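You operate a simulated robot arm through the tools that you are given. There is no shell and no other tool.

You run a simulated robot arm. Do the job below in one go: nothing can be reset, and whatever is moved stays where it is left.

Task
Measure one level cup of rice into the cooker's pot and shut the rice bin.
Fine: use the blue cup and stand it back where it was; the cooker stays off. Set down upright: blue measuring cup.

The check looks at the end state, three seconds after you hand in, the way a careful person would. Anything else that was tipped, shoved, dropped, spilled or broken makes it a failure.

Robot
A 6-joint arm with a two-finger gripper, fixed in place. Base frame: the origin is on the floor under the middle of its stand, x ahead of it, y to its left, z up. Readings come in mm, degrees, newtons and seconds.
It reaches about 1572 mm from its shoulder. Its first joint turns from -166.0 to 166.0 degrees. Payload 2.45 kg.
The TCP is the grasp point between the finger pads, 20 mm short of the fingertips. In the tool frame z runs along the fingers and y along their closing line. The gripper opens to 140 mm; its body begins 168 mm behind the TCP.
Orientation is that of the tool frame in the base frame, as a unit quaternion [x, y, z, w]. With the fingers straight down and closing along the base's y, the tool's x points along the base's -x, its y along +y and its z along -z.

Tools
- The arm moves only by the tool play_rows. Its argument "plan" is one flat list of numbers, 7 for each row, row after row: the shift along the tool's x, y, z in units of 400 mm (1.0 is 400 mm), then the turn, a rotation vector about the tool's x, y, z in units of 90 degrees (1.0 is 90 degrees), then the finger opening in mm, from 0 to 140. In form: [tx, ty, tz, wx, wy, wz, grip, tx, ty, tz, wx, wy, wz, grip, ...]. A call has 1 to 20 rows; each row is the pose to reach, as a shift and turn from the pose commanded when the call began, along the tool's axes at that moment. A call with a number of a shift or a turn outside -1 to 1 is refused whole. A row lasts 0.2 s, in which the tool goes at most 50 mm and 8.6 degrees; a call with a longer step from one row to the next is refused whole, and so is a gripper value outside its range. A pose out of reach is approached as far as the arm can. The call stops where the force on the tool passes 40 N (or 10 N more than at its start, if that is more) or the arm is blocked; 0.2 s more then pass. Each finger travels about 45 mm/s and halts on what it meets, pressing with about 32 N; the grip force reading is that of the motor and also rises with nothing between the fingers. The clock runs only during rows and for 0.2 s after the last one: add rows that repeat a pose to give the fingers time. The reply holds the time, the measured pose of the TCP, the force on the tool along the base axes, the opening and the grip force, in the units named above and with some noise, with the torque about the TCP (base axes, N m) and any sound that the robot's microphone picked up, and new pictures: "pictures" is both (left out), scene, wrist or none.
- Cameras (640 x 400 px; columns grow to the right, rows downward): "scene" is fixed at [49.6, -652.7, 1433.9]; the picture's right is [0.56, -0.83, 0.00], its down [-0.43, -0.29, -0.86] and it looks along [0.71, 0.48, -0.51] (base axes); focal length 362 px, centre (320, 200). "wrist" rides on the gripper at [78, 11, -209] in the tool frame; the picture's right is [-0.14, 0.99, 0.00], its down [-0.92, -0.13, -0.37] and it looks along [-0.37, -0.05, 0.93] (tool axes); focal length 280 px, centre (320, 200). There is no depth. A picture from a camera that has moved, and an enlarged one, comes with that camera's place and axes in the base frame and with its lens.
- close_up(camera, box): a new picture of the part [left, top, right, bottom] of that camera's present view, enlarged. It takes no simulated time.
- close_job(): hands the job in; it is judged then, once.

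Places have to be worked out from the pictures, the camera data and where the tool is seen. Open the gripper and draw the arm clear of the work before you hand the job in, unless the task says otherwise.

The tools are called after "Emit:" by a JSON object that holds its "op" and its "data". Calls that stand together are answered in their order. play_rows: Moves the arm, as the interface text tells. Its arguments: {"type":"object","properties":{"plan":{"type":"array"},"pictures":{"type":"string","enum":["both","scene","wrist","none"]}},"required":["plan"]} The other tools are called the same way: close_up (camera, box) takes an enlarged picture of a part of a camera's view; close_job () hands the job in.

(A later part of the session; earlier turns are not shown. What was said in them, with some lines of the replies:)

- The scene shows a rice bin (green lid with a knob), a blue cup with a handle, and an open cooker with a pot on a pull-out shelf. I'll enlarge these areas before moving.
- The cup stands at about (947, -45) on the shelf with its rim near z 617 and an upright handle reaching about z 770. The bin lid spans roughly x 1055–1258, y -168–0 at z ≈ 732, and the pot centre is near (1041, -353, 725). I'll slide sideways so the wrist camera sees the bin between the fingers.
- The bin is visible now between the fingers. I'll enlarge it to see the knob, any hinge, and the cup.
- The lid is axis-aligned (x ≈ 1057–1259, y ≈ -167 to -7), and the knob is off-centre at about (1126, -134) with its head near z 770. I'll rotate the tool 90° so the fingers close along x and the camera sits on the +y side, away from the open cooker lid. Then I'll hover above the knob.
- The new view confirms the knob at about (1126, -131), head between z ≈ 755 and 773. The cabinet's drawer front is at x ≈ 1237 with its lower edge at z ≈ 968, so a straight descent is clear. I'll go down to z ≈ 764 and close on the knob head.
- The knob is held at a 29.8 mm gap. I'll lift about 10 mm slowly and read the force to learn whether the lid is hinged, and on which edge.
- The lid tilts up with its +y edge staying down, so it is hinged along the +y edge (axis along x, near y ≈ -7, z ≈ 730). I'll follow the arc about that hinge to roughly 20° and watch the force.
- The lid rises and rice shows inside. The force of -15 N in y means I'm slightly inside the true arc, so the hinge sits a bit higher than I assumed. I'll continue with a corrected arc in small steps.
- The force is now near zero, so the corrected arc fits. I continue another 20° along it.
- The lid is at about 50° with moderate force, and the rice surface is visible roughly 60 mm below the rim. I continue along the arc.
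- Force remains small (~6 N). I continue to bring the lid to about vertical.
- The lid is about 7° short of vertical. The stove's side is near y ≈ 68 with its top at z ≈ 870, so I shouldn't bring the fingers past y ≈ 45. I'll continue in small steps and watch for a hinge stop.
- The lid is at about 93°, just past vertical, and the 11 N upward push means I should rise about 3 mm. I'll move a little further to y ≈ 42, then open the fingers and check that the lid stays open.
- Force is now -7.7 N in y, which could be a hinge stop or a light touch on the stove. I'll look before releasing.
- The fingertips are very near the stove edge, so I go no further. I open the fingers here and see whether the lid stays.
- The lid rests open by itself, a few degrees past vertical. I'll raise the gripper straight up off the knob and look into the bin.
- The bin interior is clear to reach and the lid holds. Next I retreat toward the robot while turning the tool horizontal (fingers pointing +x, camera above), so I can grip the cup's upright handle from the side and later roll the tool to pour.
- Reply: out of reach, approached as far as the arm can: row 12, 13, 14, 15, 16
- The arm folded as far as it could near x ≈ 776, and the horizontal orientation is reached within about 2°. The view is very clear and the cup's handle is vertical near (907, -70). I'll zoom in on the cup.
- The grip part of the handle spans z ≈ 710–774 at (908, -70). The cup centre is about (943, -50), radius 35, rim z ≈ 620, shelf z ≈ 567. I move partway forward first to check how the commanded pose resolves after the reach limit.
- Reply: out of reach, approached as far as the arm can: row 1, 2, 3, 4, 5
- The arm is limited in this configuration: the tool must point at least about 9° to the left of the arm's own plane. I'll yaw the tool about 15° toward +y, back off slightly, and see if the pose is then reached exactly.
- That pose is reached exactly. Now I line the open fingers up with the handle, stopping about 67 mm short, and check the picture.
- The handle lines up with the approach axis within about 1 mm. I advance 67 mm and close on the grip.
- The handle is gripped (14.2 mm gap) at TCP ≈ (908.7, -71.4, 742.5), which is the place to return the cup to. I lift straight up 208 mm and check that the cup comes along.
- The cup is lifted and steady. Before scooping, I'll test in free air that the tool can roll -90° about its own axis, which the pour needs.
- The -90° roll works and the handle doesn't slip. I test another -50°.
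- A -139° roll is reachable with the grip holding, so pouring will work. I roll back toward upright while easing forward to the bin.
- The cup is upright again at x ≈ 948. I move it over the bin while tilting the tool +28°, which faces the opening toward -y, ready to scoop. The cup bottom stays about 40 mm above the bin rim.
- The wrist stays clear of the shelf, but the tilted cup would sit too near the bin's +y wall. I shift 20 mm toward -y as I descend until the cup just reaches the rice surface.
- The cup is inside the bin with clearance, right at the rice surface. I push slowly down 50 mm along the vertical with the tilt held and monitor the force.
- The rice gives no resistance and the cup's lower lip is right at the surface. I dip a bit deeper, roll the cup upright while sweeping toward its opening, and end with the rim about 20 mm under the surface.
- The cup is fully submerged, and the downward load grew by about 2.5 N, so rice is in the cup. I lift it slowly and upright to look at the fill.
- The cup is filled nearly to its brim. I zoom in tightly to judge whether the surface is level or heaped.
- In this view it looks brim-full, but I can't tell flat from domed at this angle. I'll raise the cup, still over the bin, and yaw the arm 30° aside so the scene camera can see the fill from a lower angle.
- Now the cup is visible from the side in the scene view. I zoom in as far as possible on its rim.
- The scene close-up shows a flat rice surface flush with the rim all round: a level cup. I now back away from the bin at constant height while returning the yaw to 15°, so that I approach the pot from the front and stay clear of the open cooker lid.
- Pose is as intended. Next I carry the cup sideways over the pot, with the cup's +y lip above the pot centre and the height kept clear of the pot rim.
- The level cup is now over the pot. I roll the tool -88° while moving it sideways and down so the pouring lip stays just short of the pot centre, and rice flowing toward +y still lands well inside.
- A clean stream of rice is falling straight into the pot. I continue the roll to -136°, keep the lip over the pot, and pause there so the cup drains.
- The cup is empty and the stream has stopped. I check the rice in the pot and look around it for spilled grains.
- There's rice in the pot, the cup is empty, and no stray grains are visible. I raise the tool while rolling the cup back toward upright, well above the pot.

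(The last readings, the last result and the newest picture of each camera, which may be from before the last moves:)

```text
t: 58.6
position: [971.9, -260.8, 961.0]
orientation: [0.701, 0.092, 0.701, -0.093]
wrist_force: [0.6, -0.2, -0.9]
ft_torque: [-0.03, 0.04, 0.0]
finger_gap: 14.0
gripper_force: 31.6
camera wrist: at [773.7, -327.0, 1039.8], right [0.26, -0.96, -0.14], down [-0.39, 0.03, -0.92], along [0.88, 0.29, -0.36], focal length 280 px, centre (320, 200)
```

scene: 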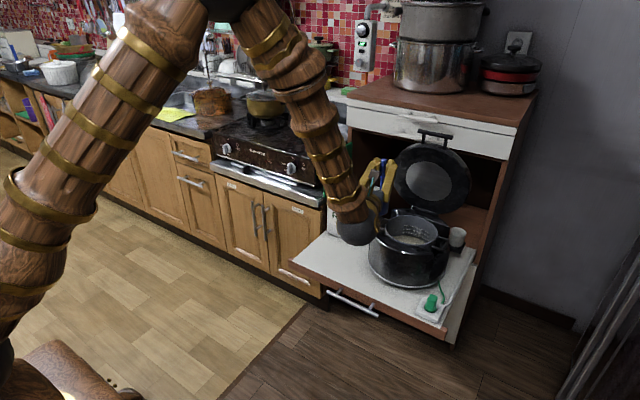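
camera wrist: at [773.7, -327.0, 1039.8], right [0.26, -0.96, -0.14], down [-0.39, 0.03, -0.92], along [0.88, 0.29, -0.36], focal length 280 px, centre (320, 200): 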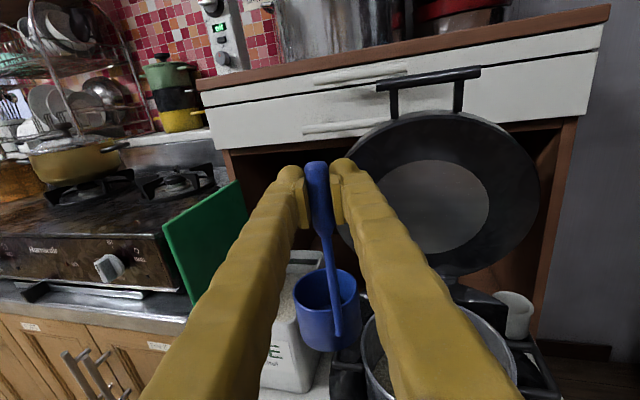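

The cup is upright again and its position in the wrist view is unchanged, so the grip hasn't slipped. By adding up my moves, the original spot is at shift (-62.6, +191.4, -217.2) from here. I go above it and descend to about 5 mm over the shelf.

Emit:
{"op": "play_rows", "data": {"plan": [0, -0.05, -0.0027, 0, 0, 0, 5, 0, -0.13, -0.007, 0, 0, 0, 5, 0, -0.22, -0.012, 0, 0, 0, 5, 0, -0.31, -0.017, 0, 0, 0, 5, 0, -0.4, -0.0217, 0, 0, 0, 5, 0, -0.47, -0.0255, 0, 0, 0, 5, 0, -0.5027, -0.0273, 0, 0, 0, 5, -0.06, -0.5027, -0.0273, 0, 0, 0, 5, -0.16, -0.5027, -0.0273, 0, 0, 0, 5, -0.26, -0.5027, -0.0273, 0, 0, 0, 5, -0.36, -0.5027, -0.0273, 0, 0, 0, 5, -0.45, -0.5027, -0.0273, 0, 0, 0, 5, -0.51, -0.5027, -0.0273, 0, 0, 0, 5, -0.53, -0.5027, -0.0273, 0, 0, 0, 5, -0.53, -0.5027, -0.0273, 0, 0, 0, 5], "pictures": "both"}}

Emit:
{"op": "close_up", "data": {"camera": "wrist", "box": [220, 120, 440, 320]}}

Emit:
{"op": "close_up", "data": {"camera": "scene", "box": [290, 190, 350, 270]}}

```text
t: 61.8
position: [908.8, -70.9, 747.7]
orientation: [0.701, 0.092, 0.701, -0.092]
wrist_force: [-0.6, 0.2, -0.8]
ft_torque: [0.01, 0.03, 0.0]
finger_gap: 14.2
gripper_force: 32.0
camera wrist: at [710.8, -135.5, 827.6], right [0.26, -0.96, -0.14], down [-0.39, 0.03, -0.92], along [0.89, 0.29, -0.36], focal length 280 px, centre (320, 200)
```

scene: 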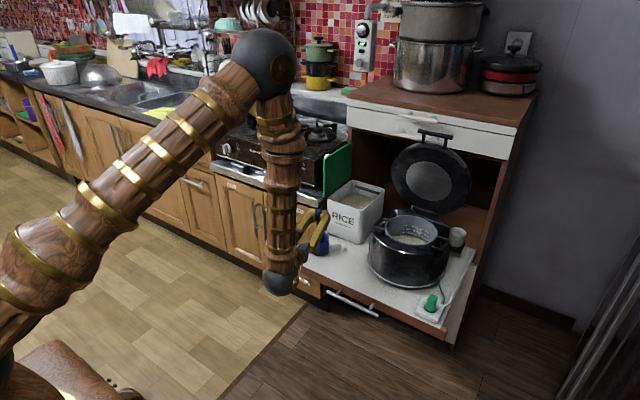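
wrist: 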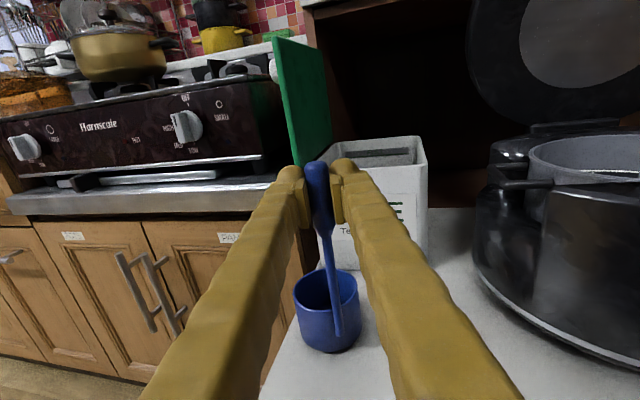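

```text
2.00 times, centred on (330, 220) of wrist
camera zoom: at [710.8, -135.5, 827.6], right [0.26, -0.96, -0.14], down [-0.39, 0.03, -0.92], along [0.89, 0.29, -0.36], focal length 561 px, centre (300, 160)
```

zoom: 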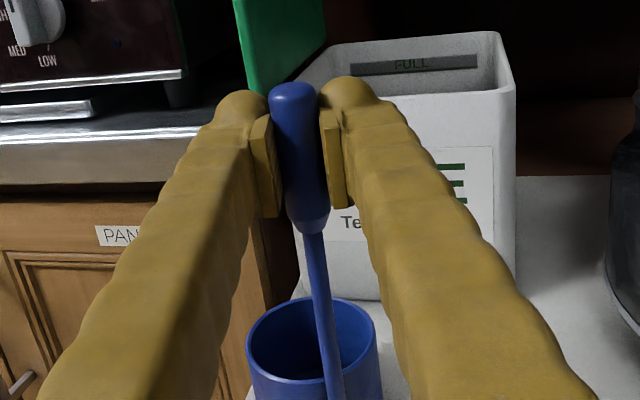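

```text
5.00 times, centred on (320, 230) of scene
camera zoom: at [49.6, -652.7, 1433.9], right [0.56, -0.83, 0.0], down [-0.43, -0.29, -0.86], along [0.71, 0.48, -0.51], focal length 1811 px, centre (320, 50)
```

zoom: 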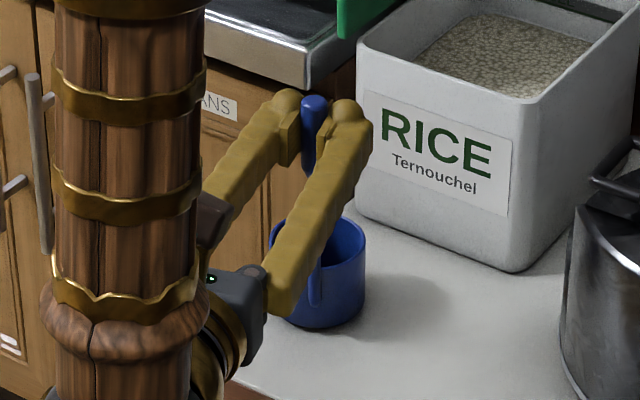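

The scene matches the starting picture, though the handle has slid about 2 mm down in the grip. So the cup bottom is about 3 mm above the shelf. I lower in 1 mm steps and read the force.

Emit:
{"op": "play_rows", "data": {"plan": [-0.0025, 0, 0, 0, 0, 0, 5, -0.005, 0, 0, 0, 0, 0, 5, -0.0065, 0, 0, 0, 0, 0, 5], "pictures": "none"}}

```text
t: 62.6
position: [908.9, -71.0, 745.9]
orientation: [0.701, 0.093, 0.701, -0.093]
wrist_force: [0.1, 1.2, -0.1]
ft_torque: [-0.05, 0.04, -0.04]
finger_gap: 14.0
gripper_force: 32.4
```

There's no contact yet, so I lower another 2 mm gently.

Emit:
{"op": "play_rows", "data": {"plan": [-0.0025, 0, 0, 0, 0, 0, 5, -0.005, 0, 0, 0, 0, 0, 5, -0.005, 0, 0, 0, 0, 0, 5], "pictures": "none"}}

```text
t: 63.4
position: [909.2, -71.2, 743.7]
orientation: [0.7, 0.093, 0.702, -0.092]
wrist_force: [-2.1, -1.0, 16.0]
ft_torque: [0.25, -0.19, -0.01]
finger_gap: 14.4
gripper_force: 31.9
```

The cup is on the shelf (16 N contact). I ease up half a millimetre and open the fingers.

Emit:
{"op": "play_rows", "data": {"plan": [0.0015, 0, 0, 0, 0, 0, 5, 0.0015, 0, 0, 0, 0, 0, 18, 0.0015, 0, 0, 0, 0, 0, 30, 0.0015, 0, 0, 0, 0, 0, 48, 0.0015, 0, 0, 0, 0, 0, 66, 0.0015, 0, 0, 0, 0, 0, 70, 0.0015, 0, 0, 0, 0, 0, 70], "pictures": "wrist"}}

Emit:
{"op": "close_up", "data": {"camera": "scene", "box": [290, 190, 350, 270]}}

```text
t: 65.0
position: [909.4, -71.8, 744.5]
orientation: [0.702, 0.091, 0.701, -0.091]
wrist_force: [-0.1, -0.5, -0.2]
ft_torque: [0.03, 0.0, -0.02]
finger_gap: 70.2
gripper_force: 0.0
camera wrist: at [711.0, -135.9, 823.5], right [0.26, -0.96, -0.14], down [-0.39, 0.03, -0.92], along [0.89, 0.29, -0.36], focal length 280 px, centre (320, 200)
```

wrist: 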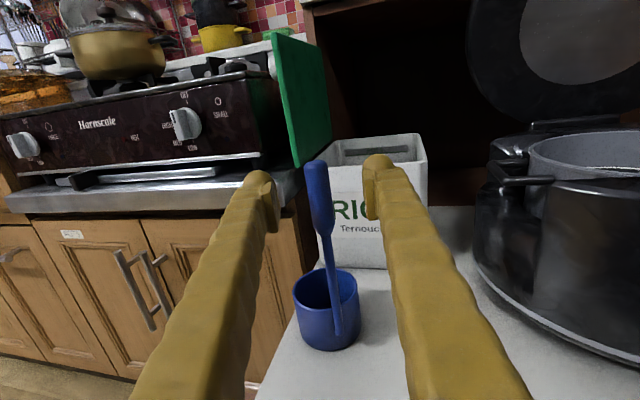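

```text
5.00 times, centred on (320, 230) of scene
camera zoom: at [49.6, -652.7, 1433.9], right [0.56, -0.83, 0.0], down [-0.43, -0.29, -0.86], along [0.71, 0.48, -0.51], focal length 1811 px, centre (320, 50)
```

zoom: 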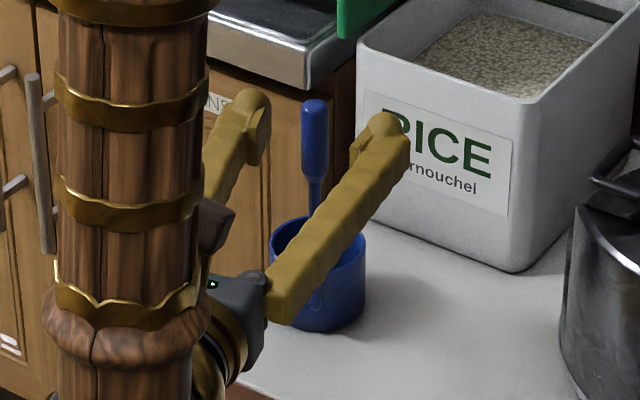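

The cup stands upright in its original place, and the handle top matches the first picture. I back straight off the handle and then rise.

Emit:
{"op": "play_rows", "data": {"plan": [0, 0, -0.05, 0, 0, 0, 70, 0, 0, -0.11, 0, 0, 0, 70, 0, 0, -0.17, 0, 0, 0, 70, 0, 0, -0.22, 0, 0, 0, 70, 0.09, 0, -0.22, 0, 0, 0, 80, 0.2, 0, -0.22, 0, 0, 0, 90, 0.31, 0, -0.22, 0, 0, 0, 100, 0.42, 0, -0.22, 0, 0, 0, 100, 0.53, 0, -0.22, 0, 0, 0, 100, 0.64, 0, -0.22, 0, 0, 0, 100, 0.64, 0, -0.22, 0, 0, 0, 100], "pictures": "both"}}

```text
t: 67.4
position: [827.0, -94.1, 1001.3]
orientation: [0.701, 0.092, 0.701, -0.092]
wrist_force: [-0.6, -0.4, 0.5]
ft_torque: [-0.02, 0.01, 0.01]
finger_gap: 100.3
gripper_force: 0.0
camera wrist: at [627.3, -158.6, 1079.8], right [0.26, -0.96, -0.14], down [-0.39, 0.03, -0.92], along [0.88, 0.29, -0.37], focal length 280 px, centre (320, 200)
```

scene: 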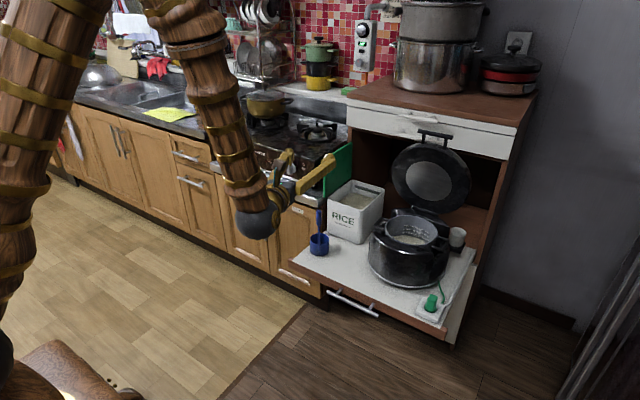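
wrist: 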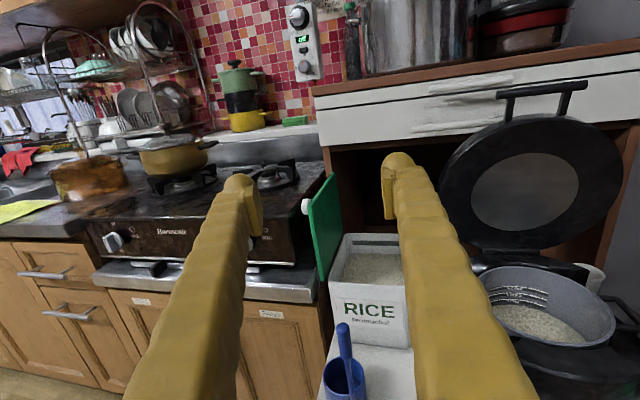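

Now I turn the tool back to pointing down (fingers closing along x, camera on the +y side) and hover above the knob's present place to look at the open lid.

Emit:
{"op": "play_rows", "data": {"plan": [0.007, -0.0093, 0.0576, 0.0461, -0.0601, -0.0461, 100, 0.014, -0.0185, 0.1153, 0.0922, -0.1202, -0.0922, 100, 0.021, -0.0278, 0.1729, 0.1384, -0.1803, -0.1384, 100, 0.028, -0.037, 0.2306, 0.1845, -0.2404, -0.1845, 100, 0.035, -0.0463, 0.2882, 0.2306, -0.3005, -0.2306, 100, 0.042, -0.0555, 0.3459, 0.2767, -0.3606, -0.2767, 100, 0.049, -0.0648, 0.4035, 0.3229, -0.4207, -0.3229, 100, 0.056, -0.074, 0.4611, 0.369, -0.4807, -0.369, 100, 0.063, -0.0833, 0.5188, 0.4151, -0.5408, -0.4151, 100, 0.07, -0.0925, 0.5764, 0.4612, -0.6009, -0.4612, 90, 0.077, -0.1018, 0.6341, 0.5073, -0.661, -0.5073, 80, 0.084, -0.111, 0.6917, 0.5535, -0.7211, -0.5535, 80, 0.092, -0.1203, 0.7494, 0.5996, -0.7812, -0.5996, 80, 0.1, -0.1295, 0.807, 0.6457, -0.8413, -0.6457, 80, 0.1, -0.1295, 0.807, 0.6457, -0.8413, -0.6457, 80], "pictures": "both"}}

Emit:
{"op": "close_up", "data": {"camera": "wrist", "box": [220, 110, 420, 270]}}

Emit:
{"op": "close_up", "data": {"camera": "scene", "box": [300, 120, 400, 260]}}

```text
t: 70.6
position: [1123.0, 40.5, 1040.8]
orientation: [0.707, 0.707, -0.001, 0.0]
wrist_force: [0.1, 0.9, 0.6]
ft_torque: [0.02, -0.01, 0.01]
finger_gap: 79.9
gripper_force: 0.0
camera wrist: at [1134.3, 118.2, 1250.9], right [0.99, -0.14, 0.0], down [-0.13, -0.92, 0.37], along [-0.05, -0.37, -0.93], focal length 280 px, centre (320, 200)
```

scene: 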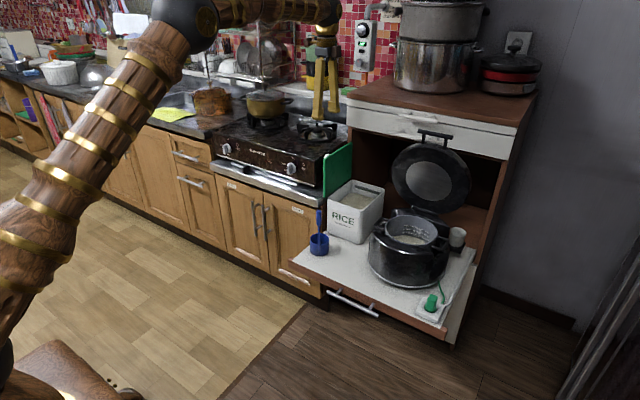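
wrist: 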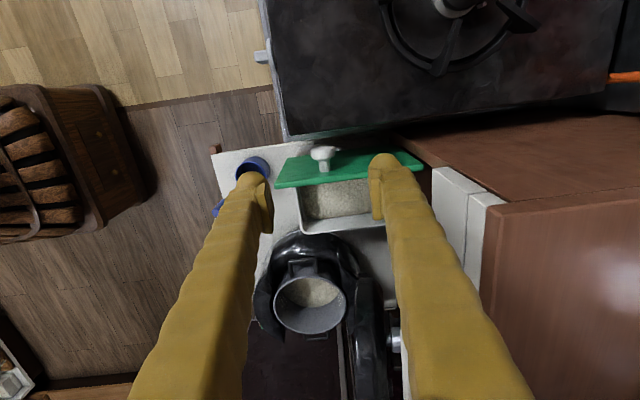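

```text
2.50 times, centred on (320, 190) of wrist
camera zoom: at [1134.3, 118.2, 1250.9], right [0.99, -0.14, 0.0], down [-0.13, -0.92, 0.37], along [-0.05, -0.37, -0.93], focal length 701 px, centre (320, 225)
```

zoom: 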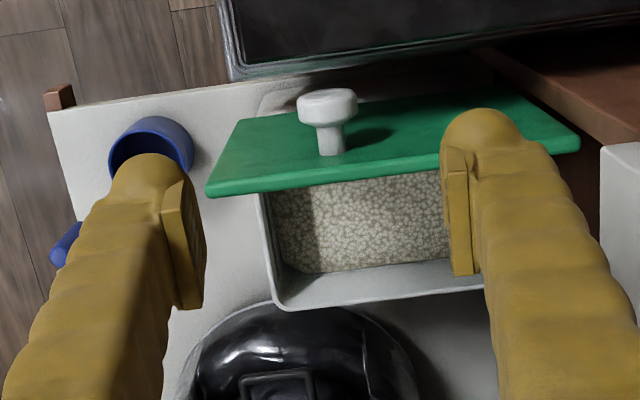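

```text
2.86 times, centred on (350, 190) of scene
camera zoom: at [49.6, -652.7, 1433.9], right [0.56, -0.83, 0.0], down [-0.43, -0.29, -0.86], along [0.71, 0.48, -0.51], focal length 1035 px, centre (234, 229)
```

zoom: 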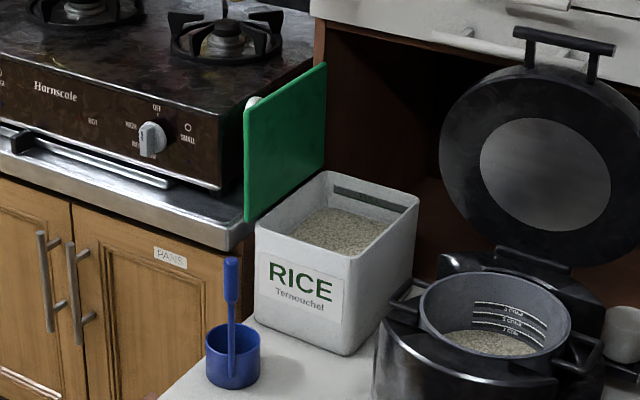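

The knob head is at about (1126, 35, 863), almost exactly where I released it. I descend with the fingers straddling it and close gently.

Emit:
{"op": "play_rows", "data": {"plan": [-0.002, 0.0025, 0.09, 0, 0, 0, 80, -0.004, 0.0025, 0.18, 0, 0, 0, 80, -0.006, 0.0025, 0.27, 0, 0, 0, 80, -0.008, 0.0025, 0.36, 0, 0, 0, 80, -0.009, 0.0025, 0.42, 0, 0, 0, 80, -0.009, 0.0025, 0.4425, 0, 0, 0, 80, -0.009, 0.0025, 0.4425, 0, 0, 0, 80], "pictures": "both"}}

Emit:
{"op": "close_up", "data": {"camera": "wrist", "box": [220, 110, 420, 270]}}

```text
t: 72.2
position: [1124.1, 36.8, 863.1]
orientation: [0.708, 0.707, 0.001, 0.0]
wrist_force: [-0.1, -0.6, 0.7]
ft_torque: [0.02, 0.0, 0.03]
finger_gap: 80.0
gripper_force: 0.0
camera wrist: at [1135.6, 114.3, 1074.0], right [0.99, -0.14, 0.0], down [-0.13, -0.92, 0.37], along [-0.05, -0.36, -0.93], focal length 280 px, centre (320, 200)
```

scene: 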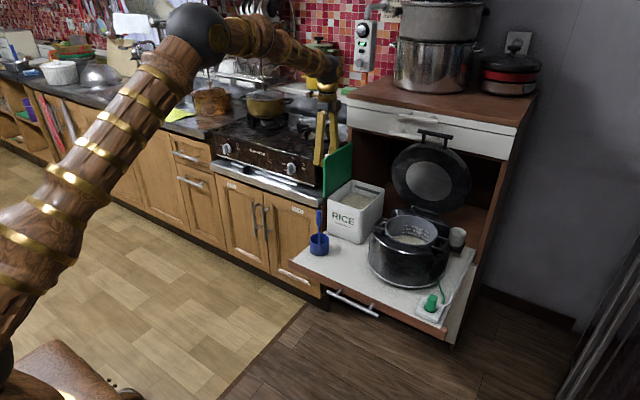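
wrist: 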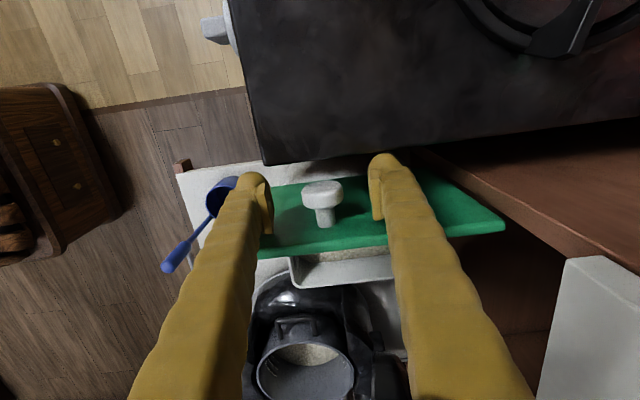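

```text
2.50 times, centred on (320, 190) of wrist
camera zoom: at [1135.6, 114.3, 1074.0], right [0.99, -0.14, 0.0], down [-0.13, -0.92, 0.37], along [-0.05, -0.36, -0.93], focal length 701 px, centre (320, 225)
```

zoom: 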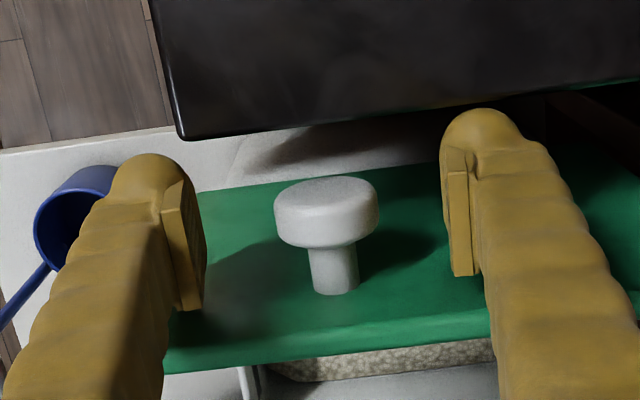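

The knob sits centred between the pads, so I close on it.

Emit:
{"op": "play_rows", "data": {"plan": [0, 0, 0, 0, 0, 0, 62, 0, 0, 0, 0, 0, 0, 44, 0, 0, 0, 0, 0, 0, 28, 0, 0, 0, 0, 0, 0, 20, 0, 0, 0, 0, 0, 0, 20], "pictures": "none"}}

```text
t: 73.4
position: [1124.1, 37.1, 864.3]
orientation: [0.707, 0.707, 0.001, 0.0]
wrist_force: [8.3, 0.3, -0.5]
ft_torque: [0.05, -0.13, 0.14]
finger_gap: 31.3
gripper_force: 32.0
```

The knob is gripped. I refit the opening path: the circle has centre near (y ≈ 0, z ≈ 737) and radius ≈ 134 mm. I now follow it in reverse, starting with about 12° and checking the force.

Emit:
{"op": "play_rows", "data": {"plan": [-0.0193, 0.003, -0.0058, 0, 0, 0, 20, -0.0395, 0.003, -0.01, 0, 0, 0, 20, -0.0685, 0.003, -0.0138, 0, 0, 0, 20, -0.0685, 0.003, -0.0138, 0, 0, 0, 20], "pictures": "none"}}

```text
t: 74.4
position: [1124.6, 9.0, 869.0]
orientation: [0.707, 0.707, 0.0, 0.0]
wrist_force: [-6.4, 5.2, -0.3]
ft_torque: [0.81, 0.05, 0.01]
finger_gap: 31.2
gripper_force: 32.0
```

Radial force is near zero and only a small drag remains. I continue closing along the arc.

Emit:
{"op": "play_rows", "data": {"plan": [-0.0293, 0, -0.0013, 0, 0, 0, 20, -0.0585, 0, 0, 0, 0, 0, 20, -0.0875, 0, 0.0038, 0, 0, 0, 20, -0.1163, 0, 0.0103, 0, 0, 0, 20], "pictures": "none"}}

```text
t: 75.4
position: [1123.8, -38.4, 864.0]
orientation: [0.708, 0.707, -0.001, 0.0]
wrist_force: [1.0, -1.1, -0.1]
ft_torque: [-0.23, -0.02, -0.02]
finger_gap: 31.7
gripper_force: 21.7
```

Grip force dipped to 21.7 N, so I'll check visually that the knob is still held.

Emit:
{"op": "play_rows", "data": {"plan": [0, 0, 0, 0, 0, 0, 20], "pictures": "both"}}

Emit:
{"op": "close_up", "data": {"camera": "wrist", "box": [220, 110, 420, 270]}}

Emit:
{"op": "close_up", "data": {"camera": "scene", "box": [310, 120, 400, 250]}}

```text
t: 75.8
position: [1124.8, -38.8, 865.1]
orientation: [0.708, 0.707, -0.001, 0.0]
wrist_force: [-0.4, -8.0, 1.0]
ft_torque: [-0.99, 0.0, -0.03]
finger_gap: 31.1
gripper_force: 32.2
camera wrist: at [1136.3, 39.1, 1074.7], right [0.99, -0.14, 0.0], down [-0.13, -0.92, 0.37], along [-0.05, -0.37, -0.93], focal length 280 px, centre (320, 200)
```

scene: 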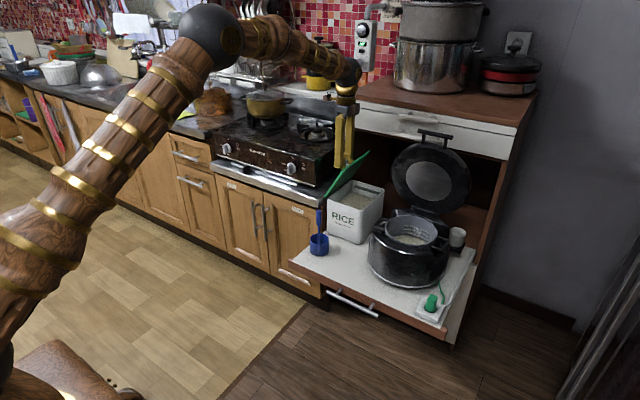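
wrist: 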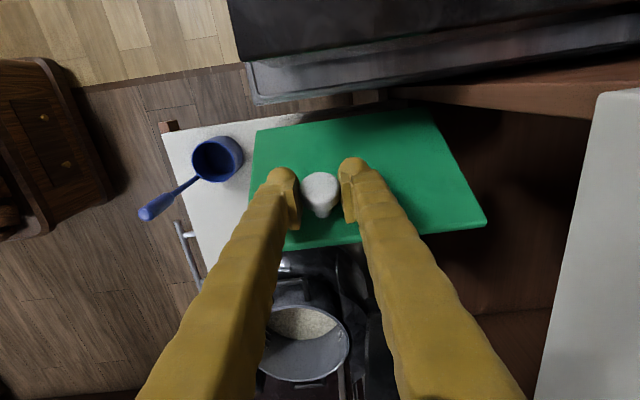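

```text
2.50 times, centred on (320, 190) of wrist
camera zoom: at [1136.3, 39.1, 1074.7], right [0.99, -0.14, 0.0], down [-0.13, -0.92, 0.37], along [-0.05, -0.37, -0.93], focal length 701 px, centre (320, 225)
```

zoom: 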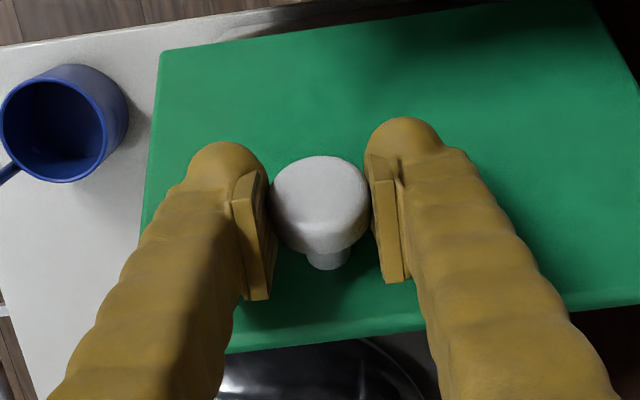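

```text
3.08 times, centred on (355, 185) of scene
camera zoom: at [49.6, -652.7, 1433.9], right [0.56, -0.83, 0.0], down [-0.43, -0.29, -0.86], along [0.71, 0.48, -0.51], focal length 1114 px, centre (212, 246)
```

zoom: 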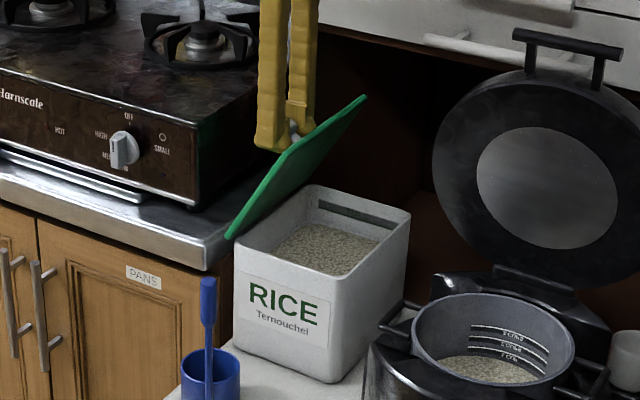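

The knob is still held and the lid is at about 60°. I keep lowering along the arc.

Emit:
{"op": "play_rows", "data": {"plan": [-0.0278, 0, 0.0088, 0, 0, 0, 20, -0.055, 0, 0.02, 0, 0, 0, 20, -0.081, 0, 0.0335, 0, 0, 0, 20, -0.1055, 0, 0.0493, 0, 0, 0, 20], "pictures": "none"}}

```text
t: 76.8
position: [1125.3, -79.8, 844.4]
orientation: [0.707, 0.707, 0.0, 0.0]
wrist_force: [3.6, 8.4, -1.9]
ft_torque: [0.84, -0.06, 0.0]
finger_gap: 31.3
gripper_force: 32.3
```

The pull shows I'm about 1.5 mm outside the arc. I correct slightly inward and continue.

Emit:
{"op": "play_rows", "data": {"plan": [-0.0195, 0, 0.0178, 0, 0, 0, 20, -0.0413, 0, 0.0375, 0, 0, 0, 20, -0.061, 0, 0.0593, 0, 0, 0, 20, -0.0788, 0, 0.0825, 0, 0, 0, 20], "pictures": "none"}}

```text
t: 77.8
position: [1124.2, -111.9, 813.0]
orientation: [0.707, 0.707, 0.0, 0.0]
wrist_force: [-7.1, 4.1, 2.0]
ft_torque: [0.66, 0.12, -0.07]
finger_gap: 31.2
gripper_force: 32.0
```

Forces are small. I continue down to a few degrees above closed.

Emit:
{"op": "play_rows", "data": {"plan": [-0.0158, 0, 0.0245, 0, 0, 0, 20, -0.0293, 0, 0.0505, 0, 0, 0, 20, -0.0405, 0, 0.0778, 0, 0, 0, 20, -0.046, 0, 0.0943, 0, 0, 0, 20], "pictures": "both"}}

Emit:
{"op": "close_up", "data": {"camera": "scene", "box": [320, 165, 400, 250]}}

```text
t: 78.8
position: [1125.7, -130.0, 774.8]
orientation: [0.707, 0.707, 0.001, 0.0]
wrist_force: [4.3, 2.4, 5.5]
ft_torque: [0.8, -0.11, -0.04]
finger_gap: 31.3
gripper_force: 32.2
camera wrist: at [1136.8, -51.5, 984.5], right [0.99, -0.14, 0.0], down [-0.13, -0.92, 0.37], along [-0.05, -0.36, -0.93], focal length 280 px, centre (320, 200)
```

scene: 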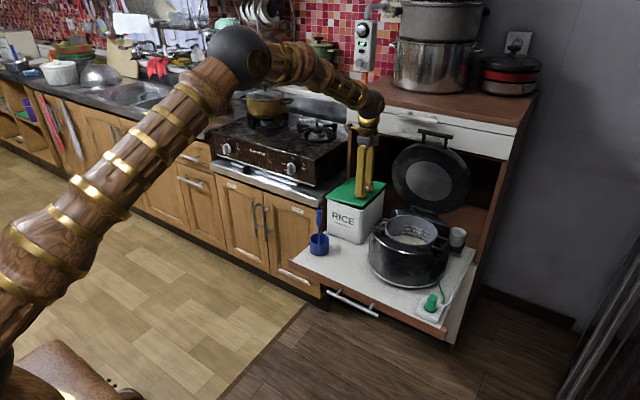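
wrist: 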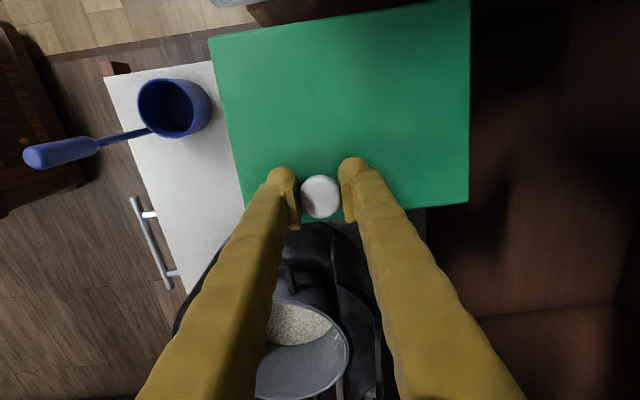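

```text
4.71 times, centred on (360, 208) of scene
camera zoom: at [49.6, -652.7, 1433.9], right [0.56, -0.83, 0.0], down [-0.43, -0.29, -0.86], along [0.71, 0.48, -0.51], focal length 1704 px, centre (132, 165)
```

zoom: 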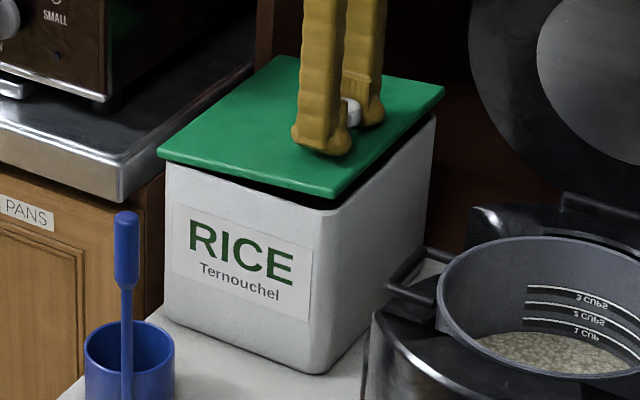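

Only a small gap remains at the -y edge. I lower the last 10 mm or so gently until the lid seats.

Emit:
{"op": "play_rows", "data": {"plan": [-0.002, 0, 0.0075, 0, 0, 0, 20, -0.004, 0, 0.015, 0, 0, 0, 20, -0.0055, 0, 0.0225, 0, 0, 0, 20, -0.0055, 0, 0.0225, 0, 0, 0, 20], "pictures": "none"}}

```text
t: 79.8
position: [1124.8, -132.3, 766.1]
orientation: [0.708, 0.707, 0.0, -0.001]
wrist_force: [2.1, -4.5, 3.2]
ft_torque: [0.32, 0.4, -0.02]
finger_gap: 29.7
gripper_force: 31.7
```

The finger gap is back to 29.7 mm, the same as with the lid closed at the start. I lower a couple more millimetres and look for seating force.

Emit:
{"op": "play_rows", "data": {"plan": [0, 0, 0.003, 0, 0, 0, 20, 0, 0, 0.006, 0, 0, 0, 20, 0, 0, 0.006, 0, 0, 0, 20], "pictures": "scene"}}

Emit:
{"op": "close_up", "data": {"camera": "scene", "box": [320, 165, 400, 250]}}

```text
t: 80.6
position: [1123.9, -131.4, 762.3]
orientation: [0.707, 0.707, 0.0, 0.0]
wrist_force: [-1.0, -14.4, 7.2]
ft_torque: [0.35, 0.5, -0.14]
finger_gap: 29.5
gripper_force: 31.5
```

scene: 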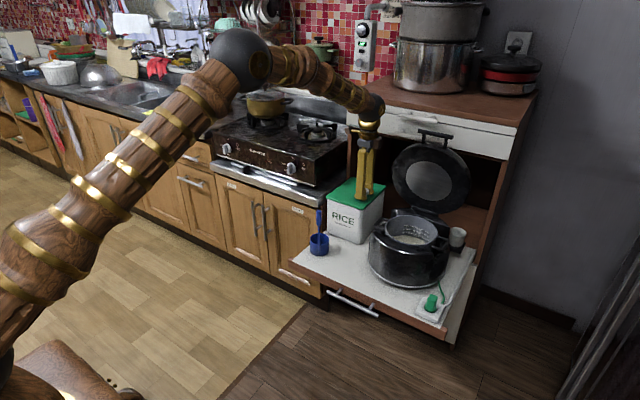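

```text
4.71 times, centred on (360, 208) of scene
camera zoom: at [49.6, -652.7, 1433.9], right [0.56, -0.83, 0.0], down [-0.43, -0.29, -0.86], along [0.71, 0.48, -0.51], focal length 1704 px, centre (132, 165)
```

zoom: 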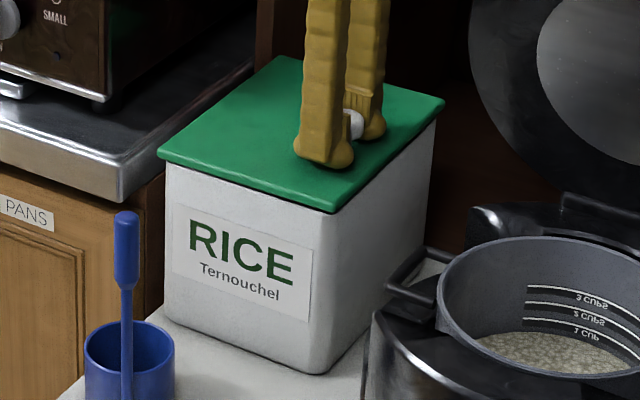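

The lid looks fully closed with no gap. I relieve the sideways preload slightly and open the fingers.

Emit:
{"op": "play_rows", "data": {"plan": [-0.003, 0, 0, 0, 0, 0, 20, -0.003, 0, 0, 0, 0, 0, 34, -0.003, 0, 0, 0, 0, 0, 50, -0.003, 0, 0, 0, 0, 0, 68, -0.003, 0, 0, 0, 0, 0, 80, -0.003, 0, 0, 0, 0, 0, 80], "pictures": "wrist"}}

```text
t: 82.0
position: [1125.0, -132.2, 763.1]
orientation: [0.706, 0.708, -0.001, 0.0]
wrist_force: [-0.2, 0.2, -0.8]
ft_torque: [0.02, 0.02, 0.0]
finger_gap: 80.0
gripper_force: 0.1
camera wrist: at [1137.0, -54.8, 973.2], right [0.99, -0.14, 0.0], down [-0.13, -0.92, 0.37], along [-0.05, -0.36, -0.93], focal length 280 px, centre (320, 200)
```

wrist: 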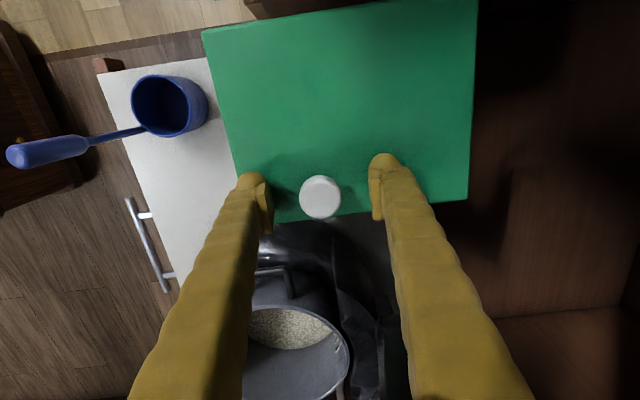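

The fingers are free of the knob and the lid stays down. I rise straight up and then back away to the starting area.

Emit:
{"op": "play_rows", "data": {"plan": [0, 0, -0.06, 0, 0, 0, 80, 0, 0, -0.15, 0, 0, 0, 80, 0, 0, -0.25, 0, 0, 0, 80, 0, 0, -0.36, 0, 0, 0, 80, 0, 0, -0.47, 0, 0, 0, 80, 0, 0, -0.58, 0, 0, 0, 100, 0, 0, -0.69, 0, 0, 0, 120, 0.03, -0.1, -0.75, 0, 0, 0, 140, 0.06, -0.21, -0.78, 0, 0, 0, 140, 0.1, -0.32, -0.79, 0, 0, 0, 140, 0.14, -0.43, -0.79, 0, 0, 0, 140, 0.18, -0.54, -0.79, 0, 0, 0, 140, 0.22, -0.64, -0.79, 0, 0, 0, 140, 0.22, -0.64, -0.79, 0, 0, 0, 140], "pictures": "both"}}

Emit:
{"op": "close_up", "data": {"camera": "scene", "box": [280, 120, 480, 340]}}

Emit:
{"op": "close_up", "data": {"camera": "scene", "box": [295, 170, 395, 270]}}

Emit:
{"op": "close_up", "data": {"camera": "scene", "box": [375, 200, 475, 290]}}

```text
t: 85.0
position: [868.4, -44.7, 1079.0]
orientation: [0.707, 0.707, -0.001, 0.0]
wrist_force: [-0.9, -0.2, -0.6]
ft_torque: [0.01, 0.01, 0.0]
finger_gap: 139.9
gripper_force: 0.1
camera wrist: at [880.9, 33.2, 1288.6], right [0.99, -0.14, 0.0], down [-0.13, -0.92, 0.37], along [-0.05, -0.36, -0.93], focal length 280 px, centre (320, 200)
```

scene: 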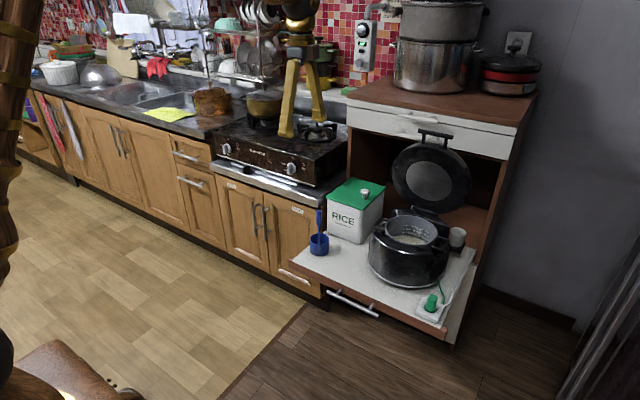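
wrist: 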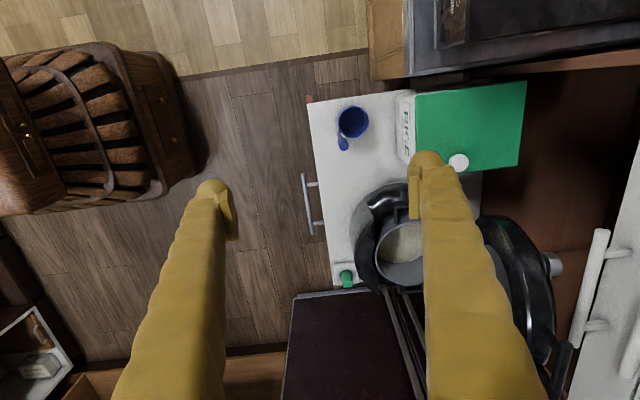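

```text
1.82 times, centred on (380, 230) of scene
camera zoom: at [49.6, -652.7, 1433.9], right [0.56, -0.83, 0.0], down [-0.43, -0.29, -0.86], along [0.71, 0.48, -0.51], focal length 658 px, centre (211, 146)
```

zoom: 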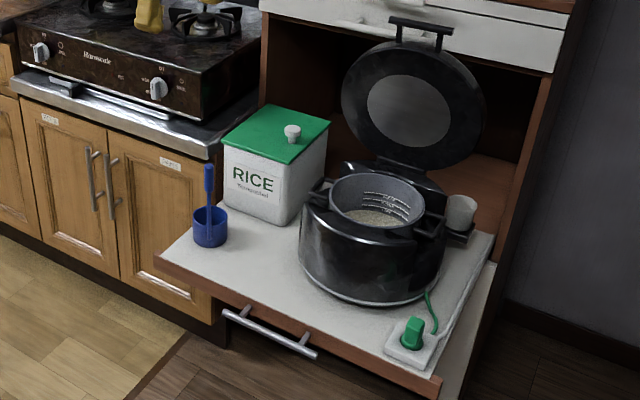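

```text
4.00 times, centred on (345, 220) of scene
camera zoom: at [49.6, -652.7, 1433.9], right [0.56, -0.83, 0.0], down [-0.43, -0.29, -0.86], along [0.71, 0.48, -0.51], focal length 1449 px, centre (220, 120)
```

zoom: 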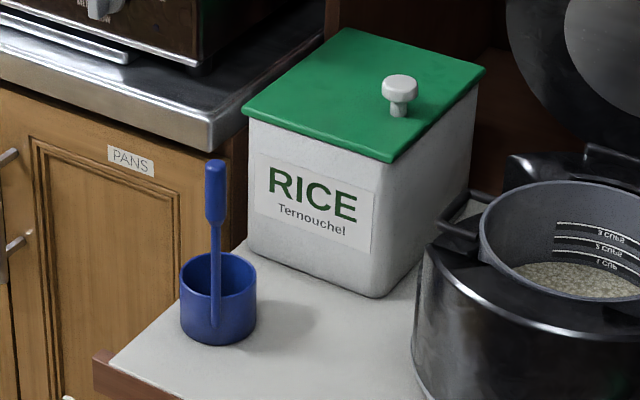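

```text
4.44 times, centred on (425, 245) of scene
camera zoom: at [49.6, -652.7, 1433.9], right [0.56, -0.83, 0.0], down [-0.43, -0.29, -0.86], along [0.71, 0.48, -0.51], focal length 1610 px, centre (-147, 0)
```

zoom: 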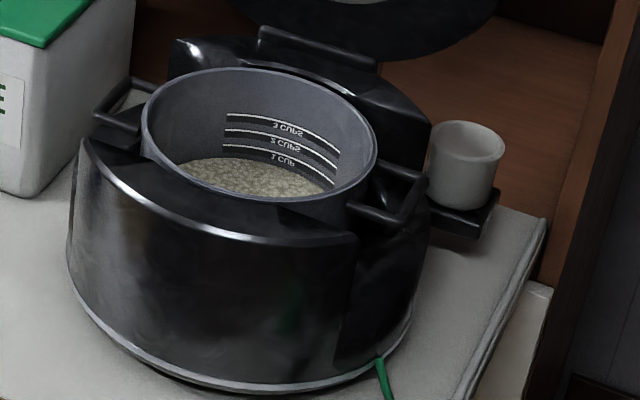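

Lid shut, cup upright in its original spot, rice in the pot. One last check of the shelf and cooker surroundings for spilled grains from the wrist camera.

Emit:
{"op": "close_up", "data": {"camera": "wrist", "box": [290, 70, 540, 310]}}

```text
1.67 times, centred on (415, 190) of wrist
camera zoom: at [880.9, 33.2, 1288.6], right [0.99, -0.14, 0.0], down [-0.13, -0.92, 0.37], along [-0.05, -0.36, -0.93], focal length 467 px, centre (162, 217)
```

zoom: 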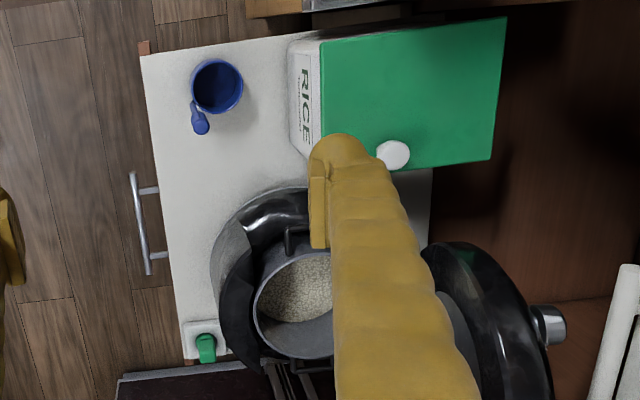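

The shelf and cooker surroundings are clean, the cup is upright in its place, the bin is shut, and the cooker is untouched. The gripper is open and clear, so I hand the job in.

Emit:
{"op": "close_job", "data": {}}

```text
The job is handed in.
```

I measured one level cup of rice into the cooker's pot and shut the rice bin; the job is handed in, but I haven't seen the check's verdict.

- **Rice:** I scooped it with the blue cup. A close-up before pouring showed a flat surface flush with the rim. The cup emptied fully into the pot, and I saw no spilled grains on the shelf or around the cooker.
- **Bin:** the hinged lid is closed with no visible gap. Opening it nudged the bin about 2–4 mm toward the stove, and I left it there.
- **Cup:** it stands upright and empty where it was, matching the first picture.
- **Cooker:** I left it off and didn't touch it or its plug. Its lid is still open, as I found it.

The gripper is open and the arm is clear of the work.
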